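You operate a simulated robot arm through the tools that you are given. There is no shell and no other tool.

Carry out the task below with a simulated robot arm. There is one attempt and no reset: what you move stays moved.

JOB
Put things in order on the top of the packing bench. At the end: the silver steel sleeve from the top of the packing bench is on the red plate; the yellow tag (marked "REDRESSED") is on the blue plate; the green plug gauge stands where the yellow tag stood; the purple protector stands where the silver steel sleeve stood; the white pen is on the black tray; whatever was shut is shut again. Leave all else as you found it, and nothing knocked over.

The check looks at the end state, three seconds after you hand in, the way a careful person would. Anything else that was tipped, shoved, dropped, spilled or broken makes it a failure.

ROBOT AND FRAMES
A 6-joint arm with a two-finger gripper, fixed in place. Base frame: the origin is at the foot of the arm, x ahead of it, y to its left, z up; the work surface is at about z = 0. Units: m, rad, N and s.
With the tool pointing down near the work surface it reaches from about 0.24 to 0.62 m from the base axis. Its first joint turns from -1.152 to 1.152 rad. Payload 1.37 kg.
The tool frame sits at the grasp point between the pads (the TCP): z along the fingers, y along the line on which they close. The tips reach 0.022 m beyond it. Largest opening 0.092 m; the body of the gripper starts 0.065 m behind the TCP.
Orientation is that of the tool frame in the base frame, as [roll, pitch, yaw] about the fixed x, y, z axes, in that order (R = Rz(yaw) Ry(pitch) Rx(roll)). With the fingers straight down and closing along the base's y, the tool's x points along the base's -x, its y along +y and its z along -z.

CONTROLS
- The arm moves only by the tool move_arm. Its argument "targets" is text: rows parted by semicolons, each of 7 numbers parted by spaces: the gripper command, from -1 (shut) to 1 (fully open), values between in proportion, then the shift along the tool's x, y, z in units of 400 mm (1.0 is 400 mm), then the turn, a rotation vector about the tool's x, y, z in units of 45 degrees (1.0 is 45 degrees). In form: claw tx ty tz wx wy wz; .... A call has 1 to 20 rows; each row is the pose to reach, as a shift and turn from the pose commanded when the call began, along the tool's axes at that moment. A call with a number of a shift or a turn outside -1 to 1 is refused whole. Rows are played at 5 a second. More than 0.05 m and 0.15 rad between two rows, or a gripper value outside its range, and nothing of the call is played. Where a pose cannot be reached the arm comes as near as it can. A force on the tool above 40 N (or 10 N above the force at the start of the call, whichever is more), or a blocked arm, ends the call early, and 0.2 s more pass. The fingers move at their own pace and stop on an object; they squeeze with about 26 N. The grip force told is the motor's: it shows also when the fingers shut on nothing. Time passes only in rows, and 0.2 s behind the last, so rows that repeat a pose let the fingers close. It gives the time, the measured TCP pose, the force on the tool (base axes), the opening and the grip force at its end, in the units of the frame above (readings bear some noise), with the torque about the TCP (base axes, N m) and any sound that the robot's microphone picked up.
- Cameras (640 x 400 px; columns grow to the right, rows downward): "scene" is fixed at [0.0402, -0.4385, 0.5777]; the picture's right is [0.72, -0.69, 0.00], its down [-0.43, -0.45, -0.78] and it looks along [0.54, 0.57, -0.62] (base axes); focal length 281 px, centre (320, 200). "wrist" rides on the gripper at [0.071, 0.019, -0.102] in the tool frame; the picture's right is [-0.26, 0.96, 0.00], its down [-0.75, -0.20, -0.63] and it looks along [-0.60, -0.16, 0.78] (tool axes); focal length 280 px, centre (320, 200). There is no depth. A picture from a camera that has moved, and an enlarged one, comes with that camera's place and axes in the base frame and with its lens.
- camera(camera): a new picture of that camera. No time passes.
- zoom(camera, box): a new picture of the part [left, top, right, bottom] of that camera's present view, enlarged. No time passes.
- hand_in(): hands the job in; it is judged then, once.

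Nothing tells you positions but the pictures and the camera data. Unless the task says otherwise, let go and move clear before handing in.

The tools are called after "Request:" as a command line: name --argument value ..., lists and objects as JSON in quotes. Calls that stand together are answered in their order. move_arm: Moves the arm, as the interface text tells. Its arguments: {"type":"object","properties":{"targets":{"type":"string"}},"required":["targets"]} The other tools are called the same way: camera (camera) takes a picture; zoom (camera, box) takes an enlarged picture of a part of a camera's view; hand_in () hands the job in.

At the start:

```text
clock: 0.0
eef_pos: [0.4781, 0.0939, 0.2922]
orientation: [-3.141, 0.0, 3.141]
force: [1.0, -1.2, -0.2]
wrist_torque: [-0.03, 0.01, -0.01]
opening: 0.0921
finger_force: 0.0
```

scene: 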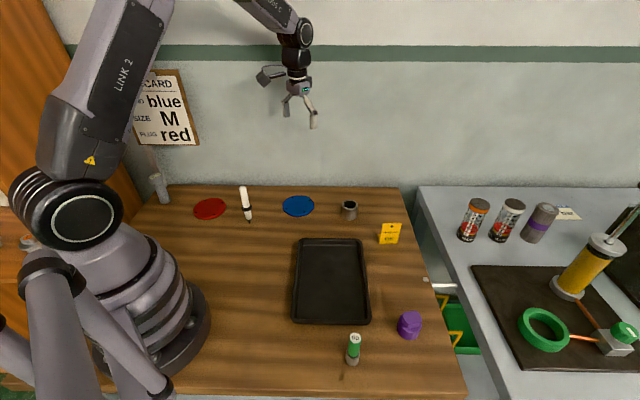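
wrist: 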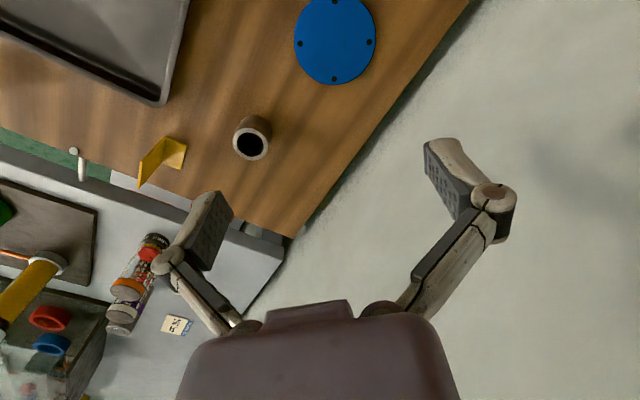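

I see a wooden packing bench with a red plate, white pen, blue plate, steel sleeve, yellow tag, black tray, purple protector and green plug gauge. I'll zoom in on each before moving anything.

Request:
zoom --camera "scene" --box '[140, 160, 300, 260]'

Request:
zoom --camera "scene" --box '[280, 170, 440, 270]'

Request:
zoom --camera "scene" --box '[320, 270, 480, 370]'

Request:
zoom --camera "scene" --box '[420, 180, 640, 380]'

Request:
zoom --camera "scene" --box '[100, 60, 260, 160]'

Request:
zoom --camera "wrist" --box '[100, 0, 420, 200]'

```text
4.00 times, centred on (220, 210) of scene
camera zoom: at [0.0402, -0.4385, 0.5777], right [0.72, -0.69, 0.0], down [-0.43, -0.45, -0.78], along [0.54, 0.57, -0.62], focal length 1126 px, centre (720, 160)
```

zoom: 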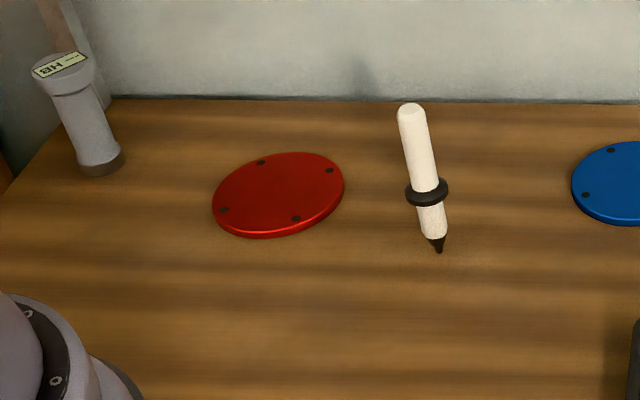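

```text
4.00 times, centred on (360, 220) of scene
camera zoom: at [0.0402, -0.4385, 0.5777], right [0.72, -0.69, 0.0], down [-0.43, -0.45, -0.78], along [0.54, 0.57, -0.62], focal length 1126 px, centre (160, 120)
```

zoom: 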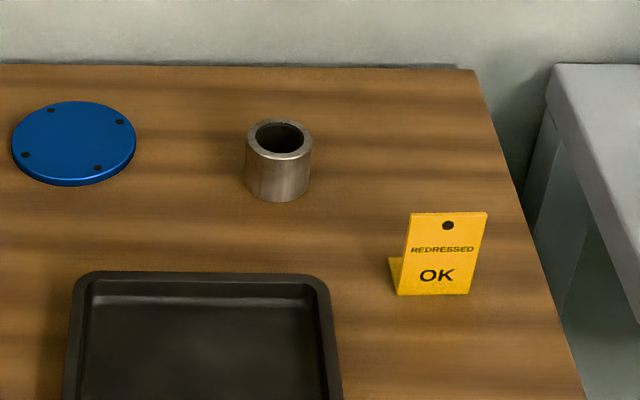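

```text
4.00 times, centred on (400, 320) of scene
camera zoom: at [0.0402, -0.4385, 0.5777], right [0.72, -0.69, 0.0], down [-0.43, -0.45, -0.78], along [0.54, 0.57, -0.62], focal length 1126 px, centre (0, -280)
```

zoom: 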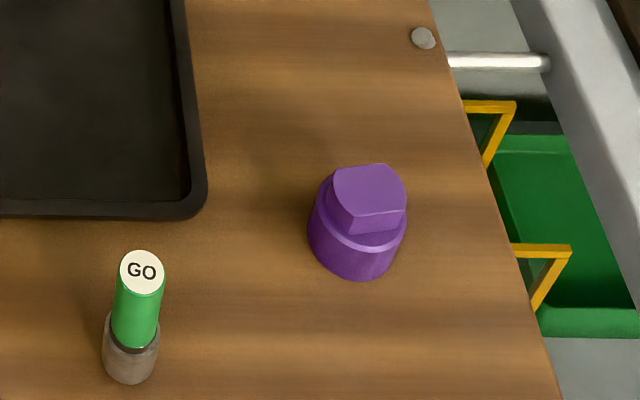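

```text
2.00 times, centred on (530, 280) of scene
camera zoom: at [0.0402, -0.4385, 0.5777], right [0.72, -0.69, 0.0], down [-0.43, -0.45, -0.78], along [0.54, 0.57, -0.62], focal length 563 px, centre (-100, 40)
```

zoom: 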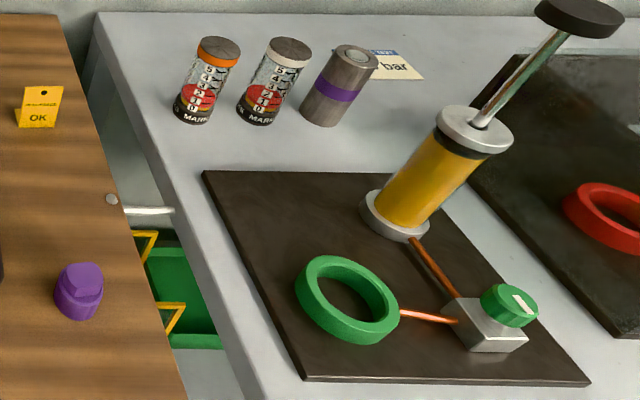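

```text
4.00 times, centred on (180, 110) of scene
camera zoom: at [0.0402, -0.4385, 0.5777], right [0.72, -0.69, 0.0], down [-0.43, -0.45, -0.78], along [0.54, 0.57, -0.62], focal length 1126 px, centre (880, 560)
```

zoom: 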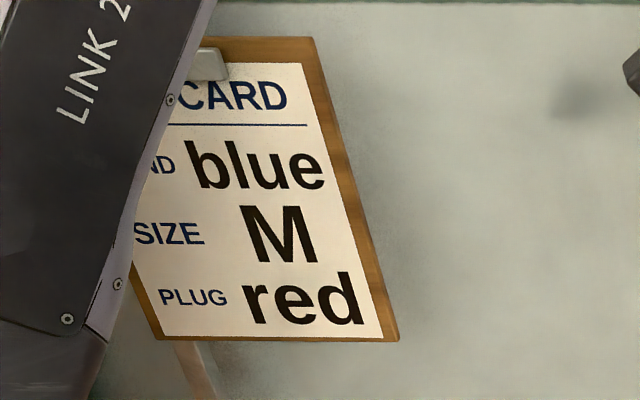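

```text
2.00 times, centred on (260, 100) of wrist
camera zoom: at [0.4071, 0.112, 0.3957], right [0.26, 0.96, 0.0], down [0.75, -0.2, 0.63], along [0.6, -0.16, -0.78], focal length 561 px, centre (440, 400)
```

zoom: 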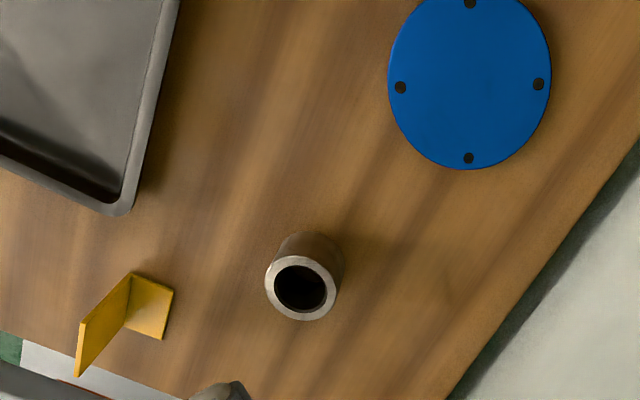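

The objects are roughly located now. The pen looks ambiguous, either standing or lying, so I'm zooming further on it and on the neighbouring items.

Request:
zoom --camera "scene" --box '[225, 180, 275, 230]'

Request:
zoom --camera "scene" --box '[370, 210, 420, 250]'

Request:
zoom --camera "scene" --box '[400, 260, 480, 360]'

Request:
zoom --camera "scene" --box '[0, 180, 220, 400]'

Request:
zoom --camera "wrist" --box '[0, 180, 220, 400]'

Request:
zoom --camera "wrist" --box '[120, 100, 220, 200]'

```text
8.00 times, centred on (250, 205) of scene
camera zoom: at [0.0402, -0.4385, 0.5777], right [0.72, -0.69, 0.0], down [-0.43, -0.45, -0.78], along [0.54, 0.57, -0.62], focal length 2251 px, centre (880, 160)
```

zoom: 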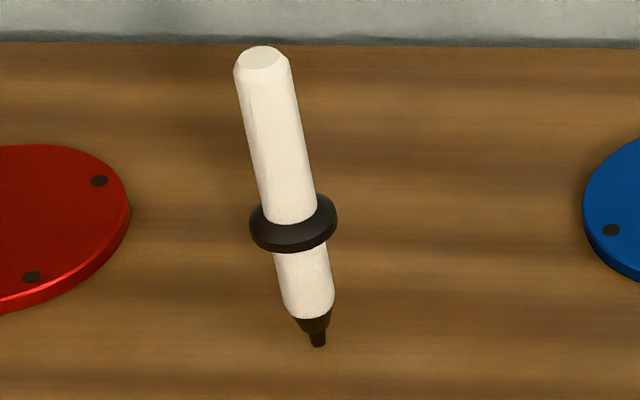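

```text
10.00 times, centred on (395, 230) of scene
camera zoom: at [0.0402, -0.4385, 0.5777], right [0.72, -0.69, 0.0], down [-0.43, -0.45, -0.78], along [0.54, 0.57, -0.62], focal length 2814 px, centre (-430, -100)
```

zoom: 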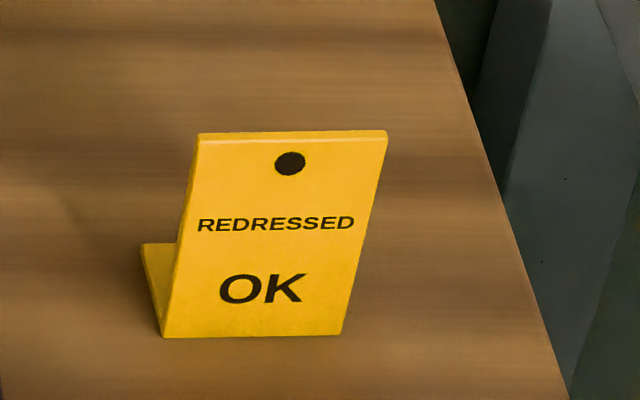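

```text
4.00 times, centred on (440, 310) of scene
camera zoom: at [0.0402, -0.4385, 0.5777], right [0.72, -0.69, 0.0], down [-0.43, -0.45, -0.78], along [0.54, 0.57, -0.62], focal length 1126 px, centre (-160, -240)
```

zoom: 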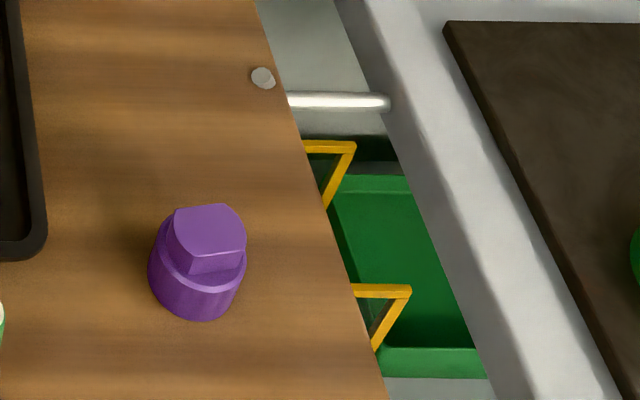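

```text
1.82 times, centred on (110, 290) of scene
camera zoom: at [0.0402, -0.4385, 0.5777], right [0.72, -0.69, 0.0], down [-0.43, -0.45, -0.78], along [0.54, 0.57, -0.62], focal length 512 px, centre (702, 36)
```

zoom: 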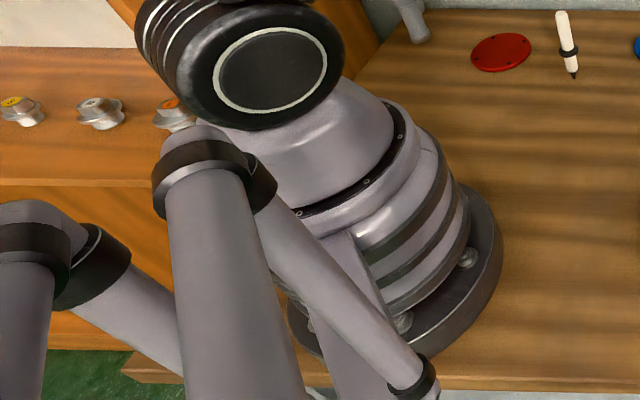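

```text
1.82 times, centred on (110, 290) of wrist
camera zoom: at [0.4071, 0.112, 0.3957], right [0.26, 0.96, 0.0], down [0.75, -0.2, 0.63], along [0.6, -0.16, -0.78], focal length 510 px, centre (702, 36)
```

zoom: 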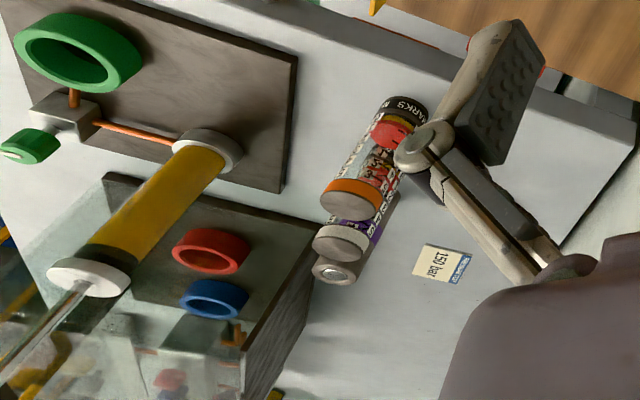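

```text
4.00 times, centred on (170, 150) of wrist
camera zoom: at [0.4071, 0.112, 0.3957], right [0.26, 0.96, 0.0], down [0.75, -0.2, 0.63], along [0.6, -0.16, -0.78], focal length 1122 px, centre (920, 400)
```

zoom: 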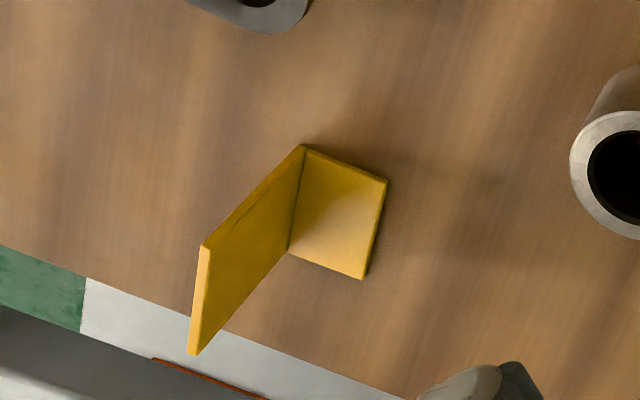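

The pen seems to stand upright on its tip, judging by the visible end face and its alignment with vertical. I'll move the wrist camera over that area, staying high, to confirm.

Request:
move_arm --targets "1 0.09 0.04 0 0 0 0; 1 0.18 0.08 0 0 0 0; 1 0.27 0.12 0 0 0 0; 1 0.36 0.16 0 0 0 0; 1 0.445 0.19 0 0 0 0; 1 0.445 0.19 0 0 0 0"

Request:
camera --camera "wrist"

Request:
camera --camera "scene"

```text
clock: 1.4
eef_pos: [0.2993, 0.1698, 0.2924]
orientation: [-3.141, 0.001, -3.141]
force: [0.9, -0.2, 0.3]
wrist_torque: [0.0, 0.01, 0.03]
opening: 0.0919
finger_force: 0.0
```

```text
taken
camera wrist: at [0.2287, 0.1886, 0.3958], right [0.26, 0.96, 0.0], down [0.75, -0.2, 0.63], along [0.6, -0.16, -0.78], focal length 280 px, centre (320, 200)
```

wrist: 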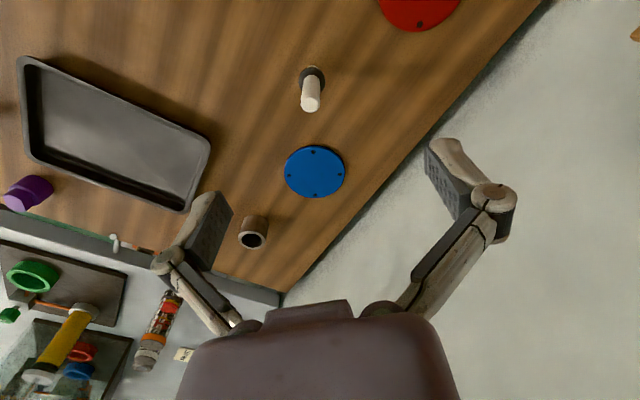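

```text
taken
```

scene: 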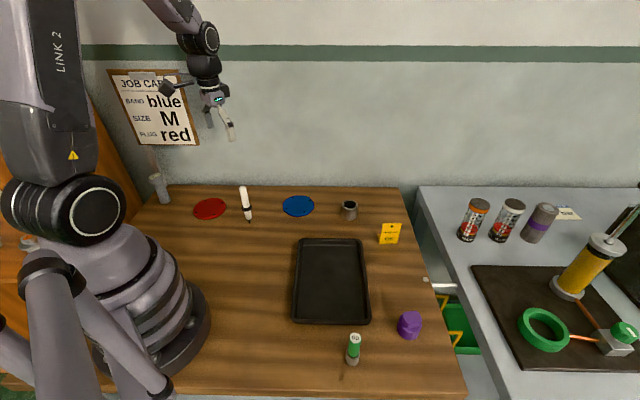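

Request:
zoom --camera "wrist" --box '[250, 30, 370, 130]'

Request:
zoom --camera "wrist" --box '[0, 40, 240, 240]'

Request:
zoom --camera "scene" --box '[100, 60, 220, 150]'

```text
4.00 times, centred on (310, 80) of wrist
camera zoom: at [0.2287, 0.1886, 0.3958], right [0.26, 0.96, 0.0], down [0.75, -0.2, 0.63], along [0.6, -0.16, -0.78], focal length 1122 px, centre (360, 680)
```

zoom: 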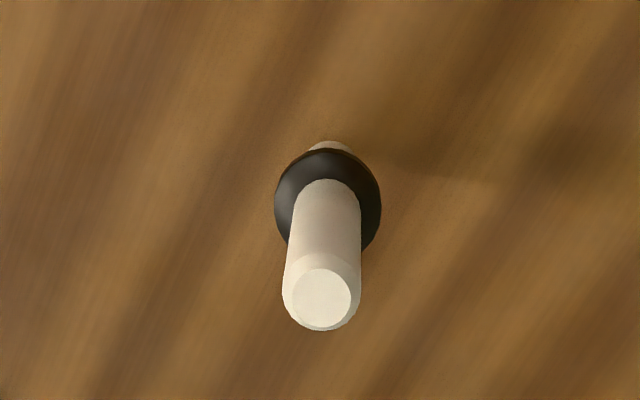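

```text
2.00 times, centred on (120, 140) of wrist
camera zoom: at [0.2287, 0.1886, 0.3958], right [0.26, 0.96, 0.0], down [0.75, -0.2, 0.63], along [0.6, -0.16, -0.78], focal length 561 px, centre (720, 320)
```

zoom: 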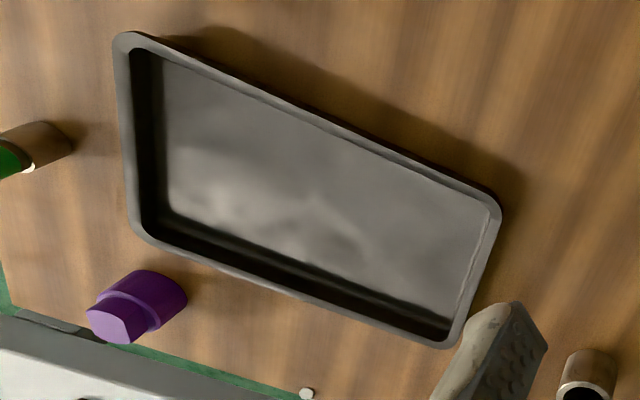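

```text
4.44 times, centred on (160, 105) of scene
camera zoom: at [0.0402, -0.4385, 0.5777], right [0.72, -0.69, 0.0], down [-0.43, -0.45, -0.78], along [0.54, 0.57, -0.62], focal length 1251 px, centre (1031, 622)
```

zoom: 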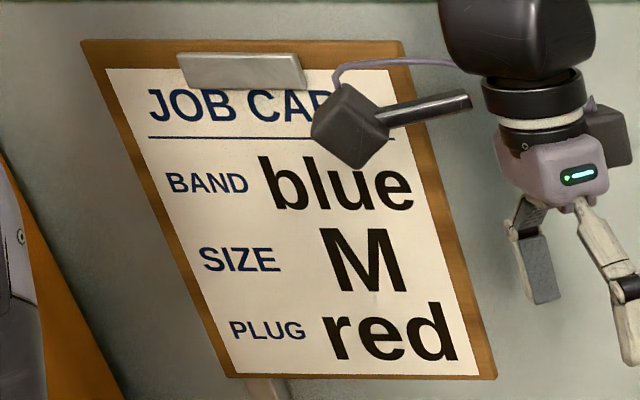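

The pen does stand on its tip at about (0.316, 0.155), roughly 0.137 m tall with the collar near z 0.06. The steel sleeve is at about (0.556, -0.031), so I'll hover over it and check alignment.

Request:
move_arm --targets "1 -0.08 -0.063 0 0 0 0; 1 -0.16 -0.1255 0 0 0 0; 1 -0.241 -0.188 0 0 0 0; 1 -0.321 -0.251 0 0 0 0; 1 -0.401 -0.314 0 0 0 0; 1 -0.481 -0.3765 0 0 0 0; 1 -0.562 -0.439 0 0 0 0; 1 -0.642 -0.502 0 0 0 0; 1 -0.642 -0.502 0.118 0 0 0; 1 -0.642 -0.502 0.237 0 0 0; 1 -0.642 -0.502 0.356 0 0 0; 1 -0.642 -0.502 0.356 0 0 0"

Request:
camera --camera "wrist"

Request:
camera --camera "scene"

```text
clock: 4.0
eef_pos: [0.5571, -0.0321, 0.1504]
orientation: [-3.141, 0.001, 3.14]
force: [-0.1, -0.6, 0.6]
wrist_torque: [-0.01, 0.04, -0.04]
opening: 0.0922
finger_force: 0.0
```

```text
taken
camera wrist: at [0.486, -0.0132, 0.2537], right [0.26, 0.96, 0.0], down [0.75, -0.2, 0.63], along [0.6, -0.16, -0.78], focal length 280 px, centre (320, 200)
```

wrist: 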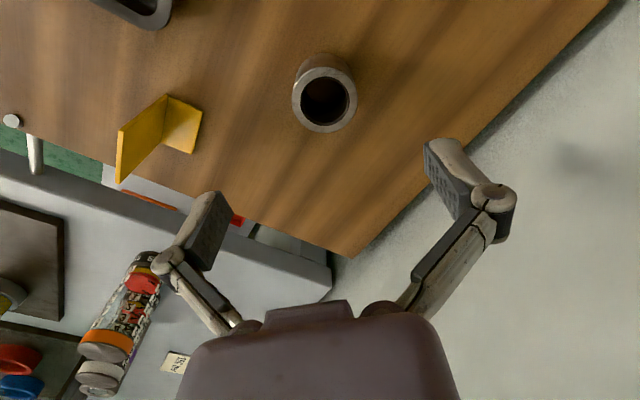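

```text
taken
```

scene: 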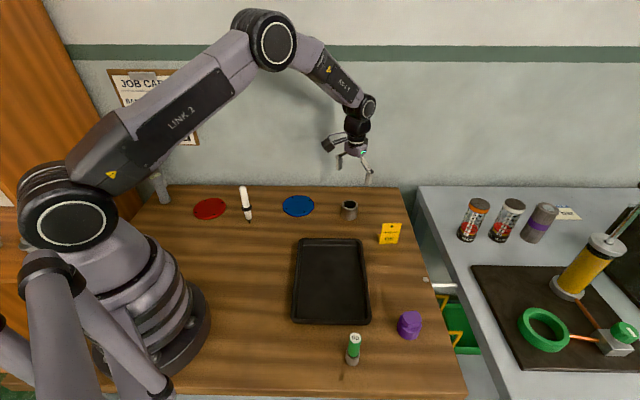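

Request:
zoom --camera "wrist" --box '[260, 40, 388, 140]'

Request:
zoom --camera "wrist" --box '[80, 80, 240, 190]'

```text
4.00 times, centred on (324, 90) of wrist
camera zoom: at [0.486, -0.0132, 0.2537], right [0.26, 0.96, 0.0], down [0.75, -0.2, 0.63], along [0.6, -0.16, -0.78], focal length 1122 px, centre (304, 640)
```

zoom: 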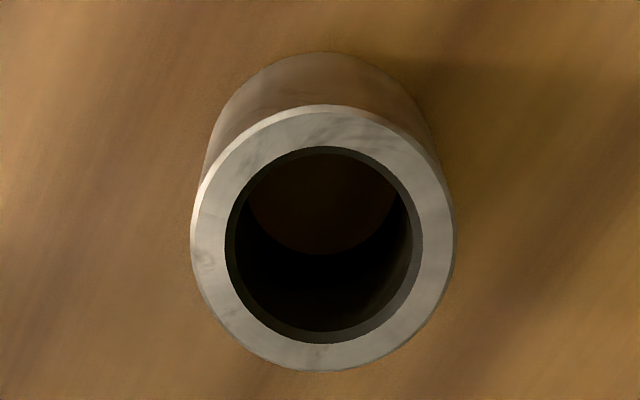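

```text
3.64 times, centred on (160, 135) of wrist
camera zoom: at [0.486, -0.0132, 0.2537], right [0.26, 0.96, 0.0], down [0.75, -0.2, 0.63], along [0.6, -0.16, -0.78], focal length 1020 px, centre (902, 436)
```

zoom: 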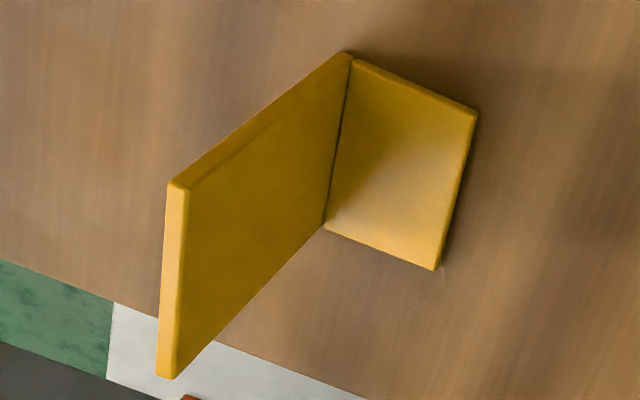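

The sleeve rim is centred at about (0.557, -0.029) with a 50 mm diameter, almost directly under the gripper. Next I descend and grip it across y.

Request:
move_arm --targets "1 0 0.005 0.1 0 0 0; 1 0 0.005 0.2 0 0 0; 1 0 0.005 0.26 0 0 0; 1 0 0.005 0.301 0 0 0; 1 0 0.005 0.301 0 0 0"

Request:
camera --camera "wrist"

Request:
zoom --camera "scene" --box '[300, 130, 420, 230]'

```text
clock: 5.2
eef_pos: [0.5568, -0.0295, 0.031]
orientation: [-3.14, 0.0, -3.141]
force: [0.3, -0.9, 0.4]
wrist_torque: [-0.02, 0.01, 0.01]
opening: 0.0919
finger_force: 0.0
```

```text
taken
camera wrist: at [0.4857, -0.0106, 0.1331], right [0.26, 0.96, 0.0], down [0.75, -0.2, 0.63], along [0.6, -0.16, -0.78], focal length 280 px, centre (320, 200)
```

wrist: 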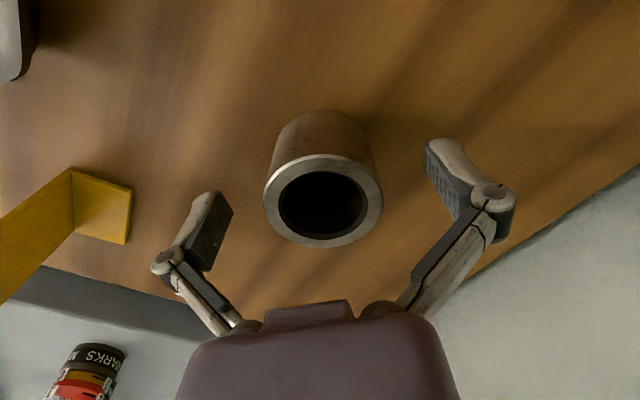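

```text
4.00 times, centred on (360, 180) of scene
camera zoom: at [0.0402, -0.4385, 0.5777], right [0.72, -0.69, 0.0], down [-0.43, -0.45, -0.78], along [0.54, 0.57, -0.62], focal length 1126 px, centre (160, 280)
```

zoom: 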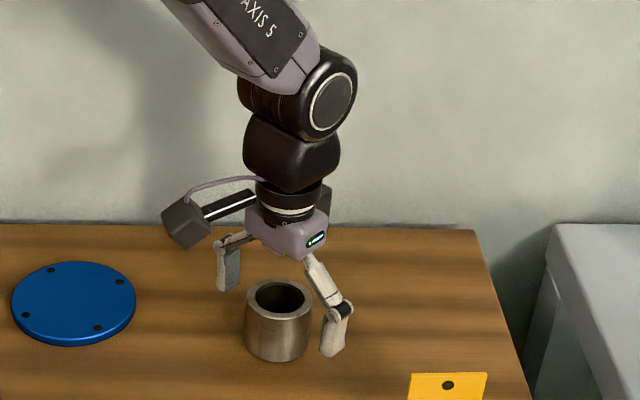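

Both pads straddle the sleeve and it looks centred, so I'm closing on it now.

Request:
move_arm --targets "-1 0 0 0 0 0 0; -1 0 0 0 0 0 0; -1 0 0 0 0 0 0; -1 0 0 0 0 0 0; -1 0 0 0 0 0 0; -1 0 0 0 0 0 0"

Request:
camera --camera "wrist"

```text
clock: 6.6
eef_pos: [0.5575, -0.0298, 0.03]
orientation: [3.141, 0.0, 3.141]
force: [-0.3, 2.8, 2.1]
wrist_torque: [0.16, 0.07, -0.07]
opening: 0.0486
finger_force: 25.6
```

```text
taken
camera wrist: at [0.4857, -0.0106, 0.1334], right [0.26, 0.96, 0.0], down [0.75, -0.2, 0.63], along [0.6, -0.16, -0.78], focal length 280 px, centre (320, 200)
```

wrist: 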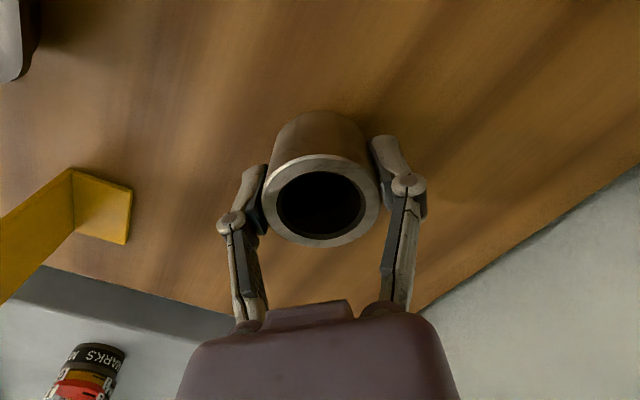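

The sleeve is gripped at 48.6 mm. Its original spot was about (0.557, -0.030), which I'll use for the protector later. I'll lift high and carry it to hover over the red plate.

Request:
move_arm --targets "-1 0 0 -0.05 0 0 0; -1 0 0 -0.15 0 0 0; -1 0 0 -0.26 0 0 0; -1 0 0 -0.37 0 0 0; -1 0 0 -0.47 0 0 0; -1 0 0 -0.55 0 0 0; -1 0.0675 0.0745 -0.55 0 0 0; -1 0.135 0.149 -0.55 0 0 0; -1 0.2025 0.2236 -0.55 0 0 0; -1 0.27 0.298 -0.55 0 0 0; -1 0.3375 0.3727 -0.55 0 0 0; -1 0.405 0.4473 -0.55 0 0 0; -1 0.4725 0.5218 -0.55 0 0 0; -1 0.54 0.5964 -0.55 0 0 0; -1 0.6075 0.671 -0.55 0 0 0; -1 0.675 0.7455 -0.55 0 0 0; -1 0.7425 0.82 -0.55 0 0 0; -1 0.7425 0.82 -0.55 0 0 0"

Request:
camera --camera "wrist"

Request:
camera --camera "scene"

```text
clock: 10.4
eef_pos: [0.2598, 0.2992, 0.2491]
orientation: [-3.141, -0.001, 3.139]
force: [-0.2, -0.2, -3.1]
wrist_torque: [0.01, -0.01, -0.01]
opening: 0.0489
finger_force: 25.9
```

```text
taken
camera wrist: at [0.1889, 0.317, 0.3517], right [0.26, 0.96, 0.0], down [0.75, -0.2, 0.62], along [0.6, -0.16, -0.78], focal length 280 px, centre (320, 200)
```

wrist: 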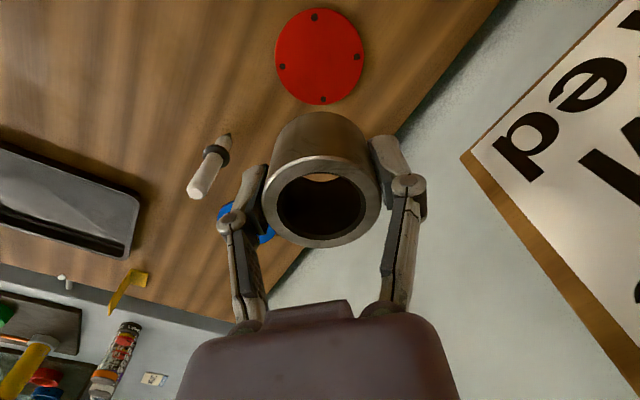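

```text
taken
```

scene: 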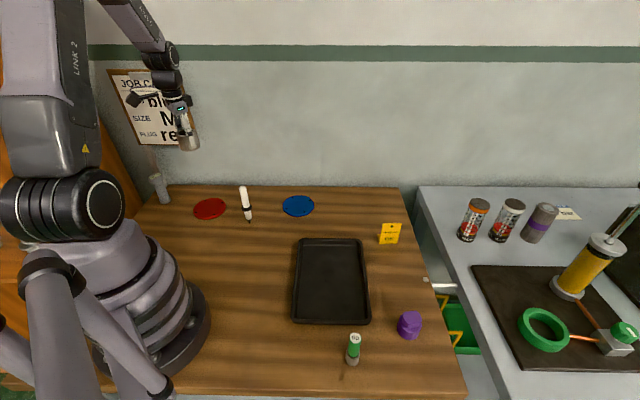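

The sleeve is held securely, and the red plate centre is at about (0.257, 0.296). I'll shift slightly to centre over it and descend to just above it.

Request:
move_arm --targets "-1 0.007 -0.008 0 0 0 0; -1 0.007 -0.008 0.1 0 0 0; -1 0.007 -0.008 0.2 0 0 0; -1 0.007 -0.008 0.3 0 0 0; -1 0.007 -0.008 0.4 0 0 0; -1 0.007 -0.008 0.46 0 0 0; -1 0.007 -0.008 0.505 0 0 0; -1 0.007 -0.008 0.505 0 0 0"

Request:
camera --camera "wrist"

Request:
zoom --camera "scene" --box '[140, 130, 300, 230]'

```text
clock: 12.2
eef_pos: [0.2565, 0.2961, 0.0465]
orientation: [-3.141, 0.0, -3.141]
force: [-0.7, -0.6, -3.8]
wrist_torque: [0.0, 0.03, 0.01]
opening: 0.0487
finger_force: 26.2
```

```text
taken
camera wrist: at [0.1863, 0.3146, 0.15], right [0.26, 0.96, 0.0], down [0.75, -0.21, 0.63], along [0.6, -0.16, -0.78], focal length 280 px, centre (320, 200)
```

wrist: 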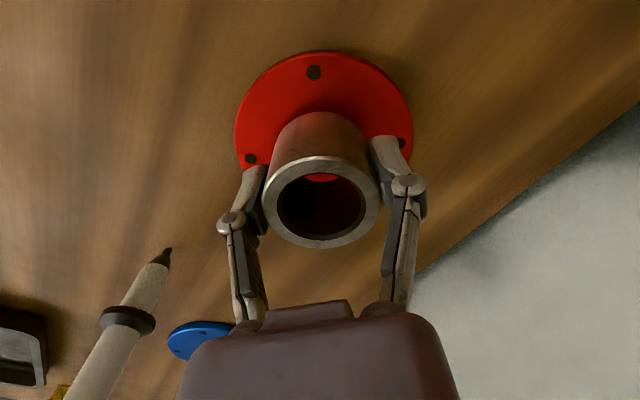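

```text
4.00 times, centred on (220, 180) of scene
camera zoom: at [0.0402, -0.4384, 0.5777], right [0.72, -0.69, 0.0], down [-0.43, -0.45, -0.78], along [0.54, 0.57, -0.62], focal length 1126 px, centre (720, 280)
```

zoom: 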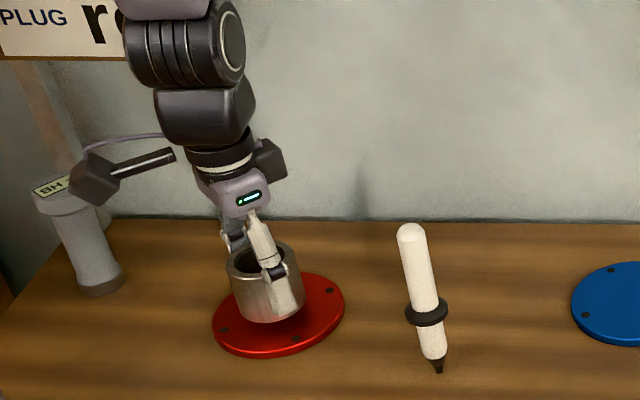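

The sleeve is about 1 cm above the plate and nearly centred. I'll nudge it a few millimetres and lower it gently to contact.

Request:
move_arm --targets "-1 -0.0075 0.005 0 0 0 0; -1 -0.0075 0.005 0.01 0 0 0; -1 -0.0075 0.005 0.017 0 0 0; -1 -0.0075 0.005 0.022 0 0 0; -1 -0.0075 0.005 0.022 0 0 0"

Request:
zoom --camera "scene" --box '[170, 165, 250, 225]'

```text
clock: 13.4
eef_pos: [0.2606, 0.2962, 0.0381]
orientation: [3.141, 0.001, -3.14]
force: [-0.8, 0.5, -3.9]
wrist_torque: [0.01, 0.03, -0.01]
opening: 0.0487
finger_force: 25.7
```

```text
6.67 times, centred on (210, 195) of scene
camera zoom: at [0.0402, -0.4384, 0.5777], right [0.72, -0.69, 0.0], down [-0.43, -0.45, -0.78], along [0.54, 0.57, -0.62], focal length 1876 px, centre (1053, 233)
```

zoom: 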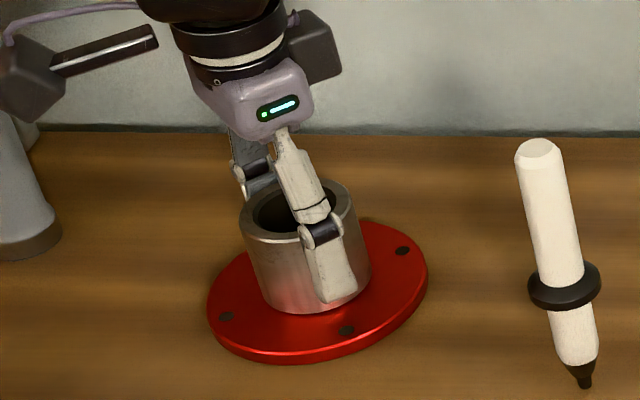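

Request:
move_arm --targets "-1 0 0 0.0025 0 0 0; -1 0 0 0.005 0 0 0; -1 0 0 0.005 0 0 0"

```text
clock: 14.2
eef_pos: [0.261, 0.2972, 0.0376]
orientation: [3.141, 0.0, 3.14]
force: [-2.0, -4.4, 15.8]
wrist_torque: [-0.13, -0.04, -0.03]
opening: 0.0493
finger_force: 26.2
```

Contact is felt at TCP z about 0.0376. I'll ease off slightly, open the fingers and rise straight up.

Request:
move_arm --targets "-1 0 0 -0.002 0 0 0; 0.2 0 0 -0.002 0 0 0; 0.5 0 0 -0.002 0 0 0; 0.6 0 0 -0.002 0 0 0; 0.6 0 0 -0.002 0 0 0; 0.6 0 0 -0.002 0 0 0"

Request:
camera --camera "wrist"

```text
clock: 15.6
eef_pos: [0.2603, 0.2969, 0.0374]
orientation: [-3.141, 0.001, 3.141]
force: [0.6, 0.1, 1.1]
wrist_torque: [-0.02, 0.0, 0.0]
opening: 0.0735
finger_force: 0.0
```

```text
taken
camera wrist: at [0.1892, 0.3159, 0.1409], right [0.26, 0.96, 0.0], down [0.75, -0.2, 0.63], along [0.6, -0.16, -0.78], focal length 280 px, centre (320, 200)
```

wrist: 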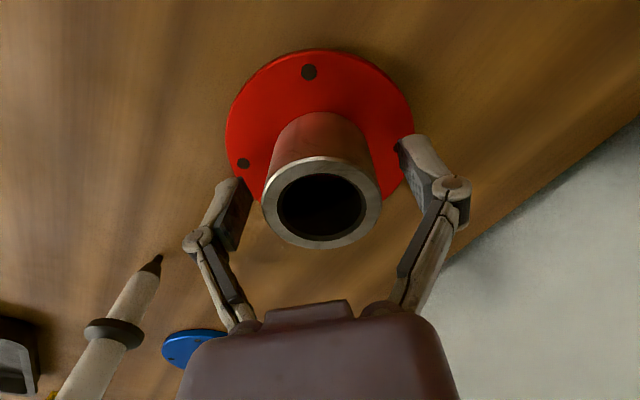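

The sleeve is standing on the red plate. I'll rise straight up and go toward the yellow tag, whose upright sheet is centred near (0.547, -0.182).

Request:
move_arm --targets "0.6 0 0 -0.05 0 0 0; 0.6 0 0 -0.15 0 0 0; 0.6 0 0 -0.27 0 0 0; 0.8 0 0 -0.39 0 0 0; 1 0 0 -0.51 0 0 0; 1 0 0 -0.63 0 0 0; 1 -0.068 -0.0882 -0.63 0 0 0; 1 -0.1357 -0.1764 -0.63 0 0 0; 1 -0.2036 -0.2646 -0.63 0 0 0; 1 -0.2714 -0.3529 -0.63 0 0 0; 1 -0.3393 -0.4411 -0.63 0 0 0; 1 -0.4071 -0.5293 -0.63 0 0 0; 1 -0.475 -0.6175 -0.63 0 0 0; 1 -0.475 -0.6175 -0.63 0 0 0"

Request:
camera --camera "wrist"

Request:
camera --camera "scene"

```text
clock: 18.6
eef_pos: [0.4508, 0.0507, 0.2903]
orientation: [3.142, 0.001, 3.14]
force: [-0.4, 0.2, -0.2]
wrist_torque: [0.0, 0.01, -0.03]
opening: 0.0918
finger_force: 0.2
```

```text
taken
camera wrist: at [0.3789, 0.069, 0.3933], right [0.26, 0.96, 0.0], down [0.75, -0.2, 0.62], along [0.6, -0.16, -0.78], focal length 280 px, centre (320, 200)
```

wrist: 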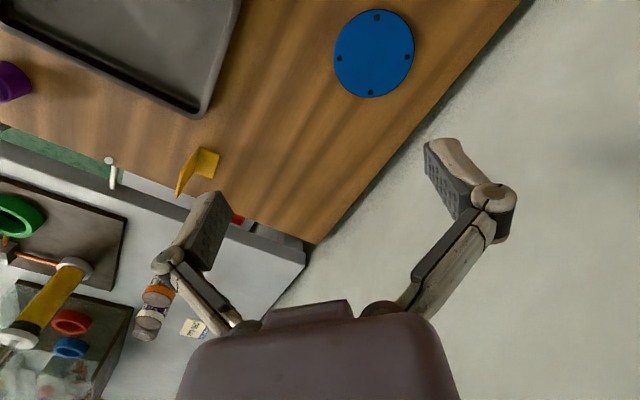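

```text
taken
```

scene: 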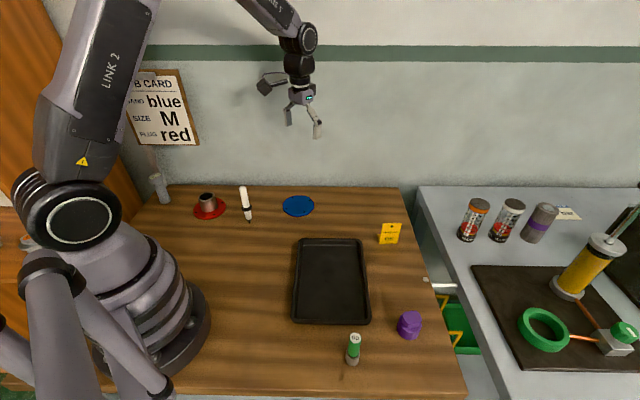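

The blue plate centre is at about (0.470, 0.112). Now I'll turn the gripper about 42° so it closes across the tag's sheet, and hover over it.

Request:
move_arm --targets "1 -0.0343 -0.0831 0 0 0 0.1333; 1 -0.0686 -0.1663 0 0 0 0.2666; 1 -0.1029 -0.2494 0 0 0 0.4; 1 -0.1371 -0.3326 0 0 0 0.5331; 1 -0.1714 -0.4157 0 0 0 0.6664; 1 -0.2057 -0.4989 0 0 0 0.7997; 1 -0.24 -0.582 0 0 0 0.933; 1 -0.24 -0.582 0.117 0 0 0.933; 1 -0.24 -0.582 0.233 0 0 0.933; 1 -0.24 -0.582 0.35 0 0 0.933; 1 -0.24 -0.582 0.35 0 0 0.933"

Request:
camera --camera "wrist"

Request:
zoom --camera "scene" --box '[320, 150, 480, 250]'

```text
clock: 21.0
eef_pos: [0.5462, -0.1831, 0.1492]
orientation: [-3.14, 0.002, 2.409]
force: [-0.6, -0.6, -0.1]
wrist_torque: [0.0, 0.01, 0.02]
opening: 0.0919
finger_force: 0.1
```

```text
taken
camera wrist: at [0.5063, -0.1215, 0.252], right [0.84, 0.54, 0.0], down [0.42, -0.66, 0.63], along [0.34, -0.53, -0.78], focal length 280 px, centre (320, 200)
```

wrist: 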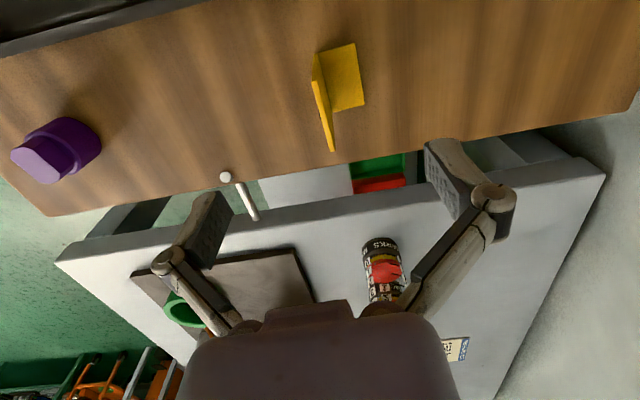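

```text
4.00 times, centred on (400, 200) of scene
camera zoom: at [0.0402, -0.4385, 0.5777], right [0.72, -0.69, 0.0], down [-0.43, -0.45, -0.78], along [0.54, 0.57, -0.62], focal length 1126 px, centre (0, 200)
```

zoom: 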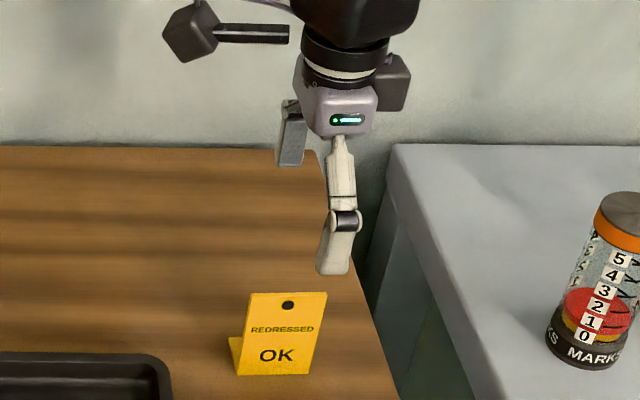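

Request:
zoom --camera "wrist" --box '[260, 30, 420, 160]'

Request:
zoom --camera "wrist" --box '[180, 140, 420, 290]'

```text
3.08 times, centred on (340, 95) of wrist
camera zoom: at [0.5063, -0.1215, 0.252], right [0.84, 0.54, 0.0], down [0.42, -0.66, 0.63], along [0.34, -0.53, -0.78], focal length 863 px, centre (258, 523)
```

zoom: 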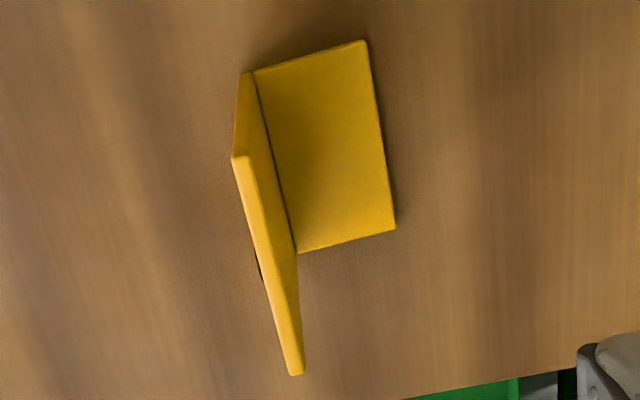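

```text
2.67 times, centred on (300, 215) of wrist
camera zoom: at [0.5063, -0.1215, 0.252], right [0.84, 0.54, 0.0], down [0.42, -0.66, 0.63], along [0.34, -0.53, -0.78], focal length 748 px, centre (373, 160)
```

zoom: 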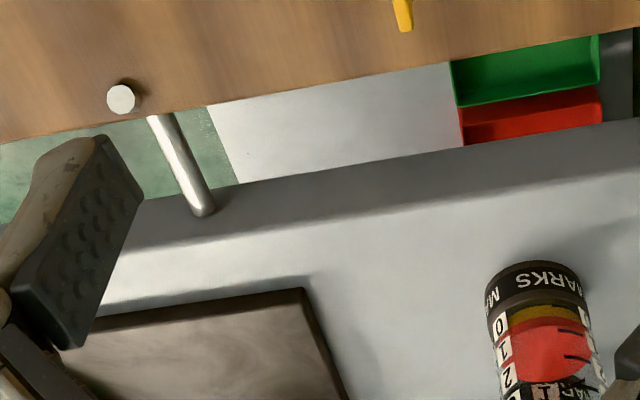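

The gripper plane is within about 2 mm and 1° of the tag's sheet. I'll fine-adjust, descend to z about 0.053 and check before closing.

Request:
move_arm --targets "1 0 0.006 0.08 0 0 0.018; 1 0 0.006 0.16 0 0 0.018; 1 0 0.006 0.21 0 0 0.018; 1 0 0.006 0.24 0 0 0.018; 0.3 0 0.006 0.24 0 0 0.018; 0.3 0 0.006 0.24 0 0 0.018; 0.3 0 0.006 0.24 0 0 0.018"

Request:
camera --camera "wrist"

Request:
zoom --camera "scene" --box '[350, 190, 446, 250]'

```text
clock: 22.6
eef_pos: [0.5481, -0.1805, 0.0538]
orientation: [-3.139, 0.0, 2.395]
force: [0.3, 1.1, -0.1]
wrist_torque: [0.02, -0.02, 0.0]
opening: 0.0597
finger_force: 0.0
```

```text
taken
camera wrist: at [0.5086, -0.1193, 0.1569], right [0.85, 0.53, 0.0], down [0.41, -0.66, 0.63], along [0.33, -0.53, -0.78], focal length 280 px, centre (320, 200)
```

wrist: 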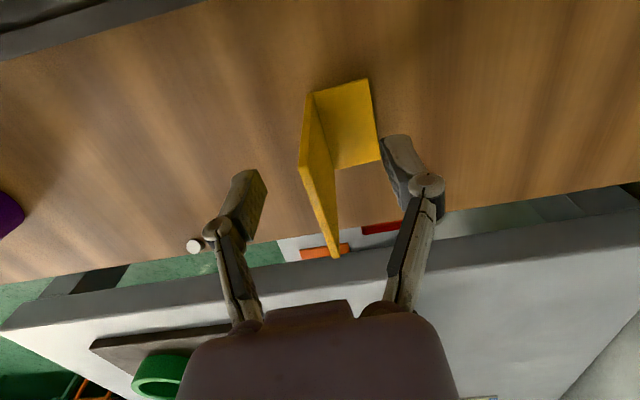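

```text
6.67 times, centred on (398, 220) of scene
camera zoom: at [0.0402, -0.4385, 0.5777], right [0.72, -0.69, 0.0], down [-0.43, -0.45, -0.78], along [0.54, 0.57, -0.62], focal length 1876 px, centre (-200, 67)
```

zoom: 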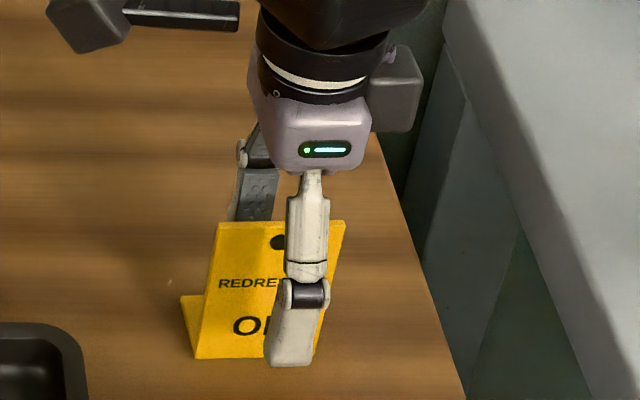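

The sheet sits centred between the pads, so I'm closing on it.

Request:
move_arm --targets "0 0 0 0 0 0 0; -0.4 0 0 0 0 0 0; -1 0 0 0 0 0 0; -1 0 0 0 0 0 0; -1 0 0 0 0 0 0; -1 0 0 0 0 0 0; -1 0 0 0 0 0 0"

Request:
camera --camera "wrist"

Request:
zoom --camera "scene" --box '[350, 190, 446, 250]'

```text
clock: 24.2
eef_pos: [0.5466, -0.181, 0.0529]
orientation: [-3.141, 0.0, 2.396]
force: [0.0, -0.3, 0.1]
wrist_torque: [0.04, 0.02, -0.02]
opening: 0.0062
finger_force: 25.4
```

```text
taken
camera wrist: at [0.5086, -0.1193, 0.1569], right [0.85, 0.53, 0.0], down [0.41, -0.66, 0.63], along [0.33, -0.53, -0.78], focal length 280 px, centre (320, 200)
```

wrist: 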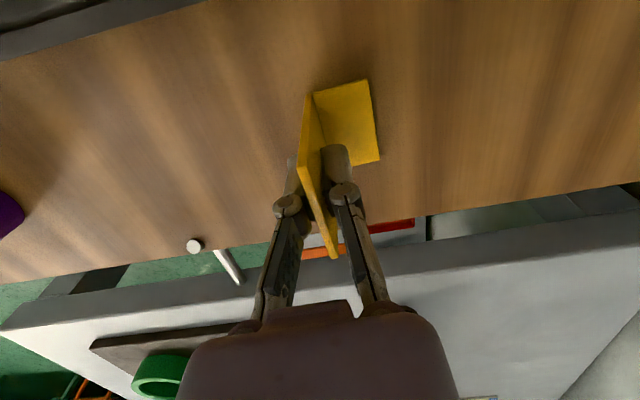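

```text
6.67 times, centred on (398, 220) of scene
camera zoom: at [0.0402, -0.4385, 0.5777], right [0.72, -0.69, 0.0], down [-0.43, -0.45, -0.78], along [0.54, 0.57, -0.62], focal length 1876 px, centre (-200, 67)
```

zoom: 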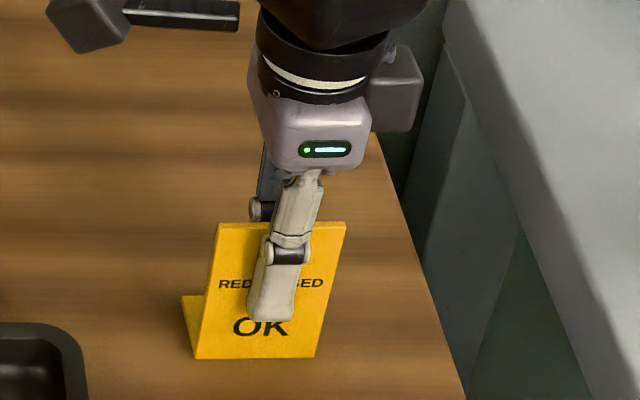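

The tag is gripped by its sheet. I'll lift it and carry it, same orientation, to hover over the blue plate at TCP (0.460, 0.101) so its footprint is centred on the plate.

Request:
move_arm --targets "-1 0 0 -0.04 0 0 0; -1 0 0 -0.11 0 0 0; -1 0 0 -0.19 0 0 0; -1 0 0 -0.2675 0 0 0; -1 0.08 0.0463 -0.2675 0 0 0; -1 0.16 0.0927 -0.2675 0 0 0; -1 0.239 0.139 -0.2675 0 0 0; -1 0.319 0.1853 -0.2675 0 0 0; -1 0.399 0.2316 -0.2675 0 0 0; -1 0.4785 0.278 -0.2675 0 0 0; -1 0.558 0.3243 -0.2675 0 0 0; -1 0.638 0.3706 -0.2675 0 0 0; -1 0.638 0.3706 -0.2675 0 0 0"

Request:
camera --camera "wrist"

Request:
camera --camera "scene"

```text
clock: 27.0
eef_pos: [0.4617, 0.1011, 0.159]
orientation: [-3.141, -0.002, 2.394]
force: [0.6, -0.2, 0.1]
wrist_torque: [-0.01, -0.01, 0.0]
opening: 0.0059
finger_force: 26.0
```

```text
taken
camera wrist: at [0.4225, 0.1633, 0.2633], right [0.85, 0.53, 0.0], down [0.41, -0.66, 0.63], along [0.33, -0.53, -0.78], focal length 280 px, centre (320, 200)
```

wrist: 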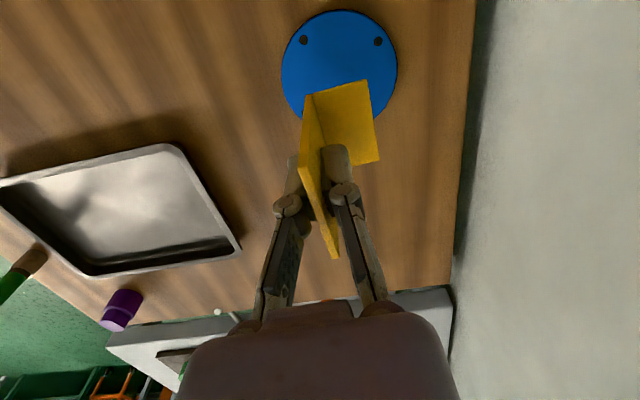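

```text
taken
```

scene: 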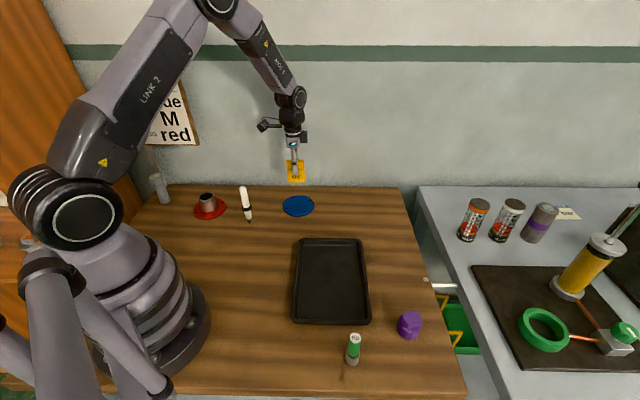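

The tag is over the blue plate as planned, so I'm lowering it to just above the surface.

Request:
move_arm --targets "-1 0 0 0.08 0 0 0; -1 0 0 0.15 0 0 0; -1 0 0 0.2 0 0 0; -1 0 0 0.23 0 0 0; -1 0 0 0.23 0 0 0"

Request:
camera --camera "wrist"

Request:
zoom --camera "scene" --box '[240, 150, 352, 220]'

```text
clock: 28.2
eef_pos: [0.4614, 0.1017, 0.0683]
orientation: [3.142, 0.001, 2.396]
force: [0.0, -0.4, -0.3]
wrist_torque: [0.01, 0.01, -0.02]
opening: 0.0057
finger_force: 26.4
```

```text
taken
camera wrist: at [0.4225, 0.1633, 0.1713], right [0.85, 0.53, 0.0], down [0.41, -0.66, 0.63], along [0.33, -0.53, -0.78], focal length 280 px, centre (320, 200)
```

wrist: 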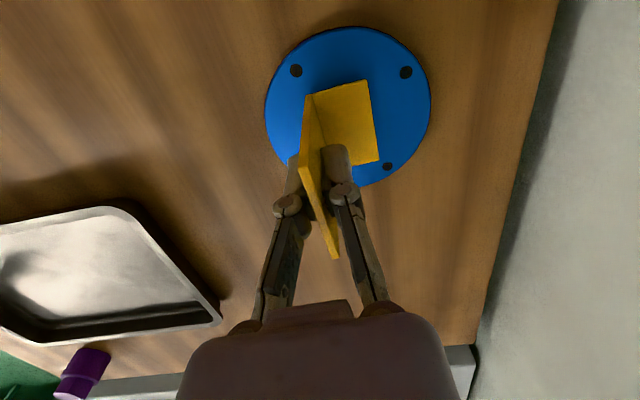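

```text
5.71 times, centred on (296, 185) of scene
camera zoom: at [0.0402, -0.4385, 0.5777], right [0.72, -0.69, 0.0], down [-0.43, -0.45, -0.78], along [0.54, 0.57, -0.62], focal length 1608 px, centre (457, 286)
```

zoom: 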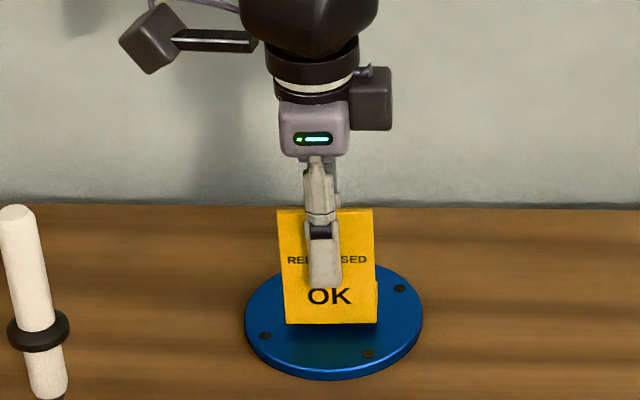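

Request:
move_arm --targets "-1 0 0 0.01 0 0 0; -1 0 0 0.015 0 0 0; -1 0 0 0.018 0 0 0; -1 0 0 0.018 0 0 0"

```text
clock: 29.2
eef_pos: [0.462, 0.1016, 0.0615]
orientation: [3.141, -0.001, 2.394]
force: [-2.7, -1.0, 5.9]
wrist_torque: [0.03, 0.05, 0.01]
opening: 0.0061
finger_force: 26.2
```

Contact is made with about 6 N, so I'm releasing the tag gently.

Request:
move_arm --targets "-0.8 0 0 0 0 0 0; -0.6 0 0 0 0 0 0; -0.4 0 0 0 0 0 0; -0.2 0 0 0 0 0 0; -0.1 0 0 0 0 0 0; -0.1 0 0 0 0 0 0"

Request:
zoom --camera "scene" --box '[240, 150, 352, 220]'

Request:
camera --camera "wrist"

```text
clock: 30.6
eef_pos: [0.4614, 0.1006, 0.0612]
orientation: [3.141, 0.002, 2.395]
force: [-0.3, 1.1, 0.2]
wrist_torque: [-0.02, -0.04, 0.0]
opening: 0.0412
finger_force: 0.0
```

```text
5.71 times, centred on (296, 185) of scene
camera zoom: at [0.0402, -0.4385, 0.5777], right [0.72, -0.69, 0.0], down [-0.43, -0.45, -0.78], along [0.54, 0.57, -0.62], focal length 1608 px, centre (457, 286)
```

zoom: 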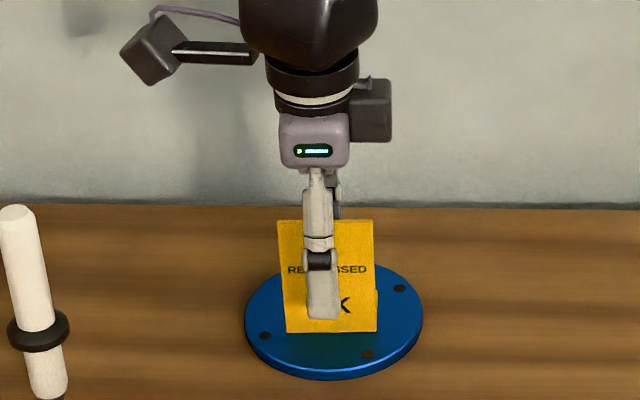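

```text
taken
camera wrist: at [0.4221, 0.1634, 0.1646], right [0.85, 0.53, 0.0], down [0.41, -0.66, 0.63], along [0.33, -0.53, -0.78], focal length 280 px, centre (320, 200)
```

wrist: 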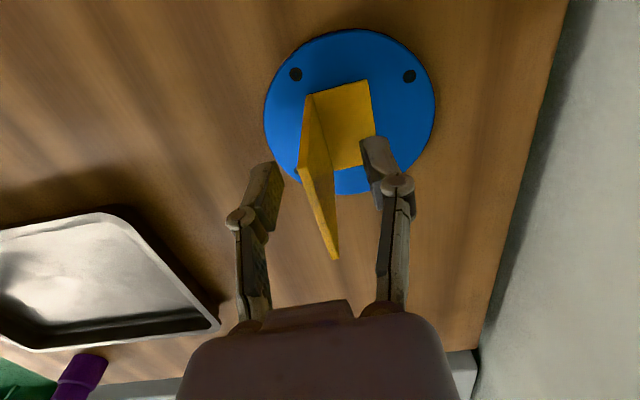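

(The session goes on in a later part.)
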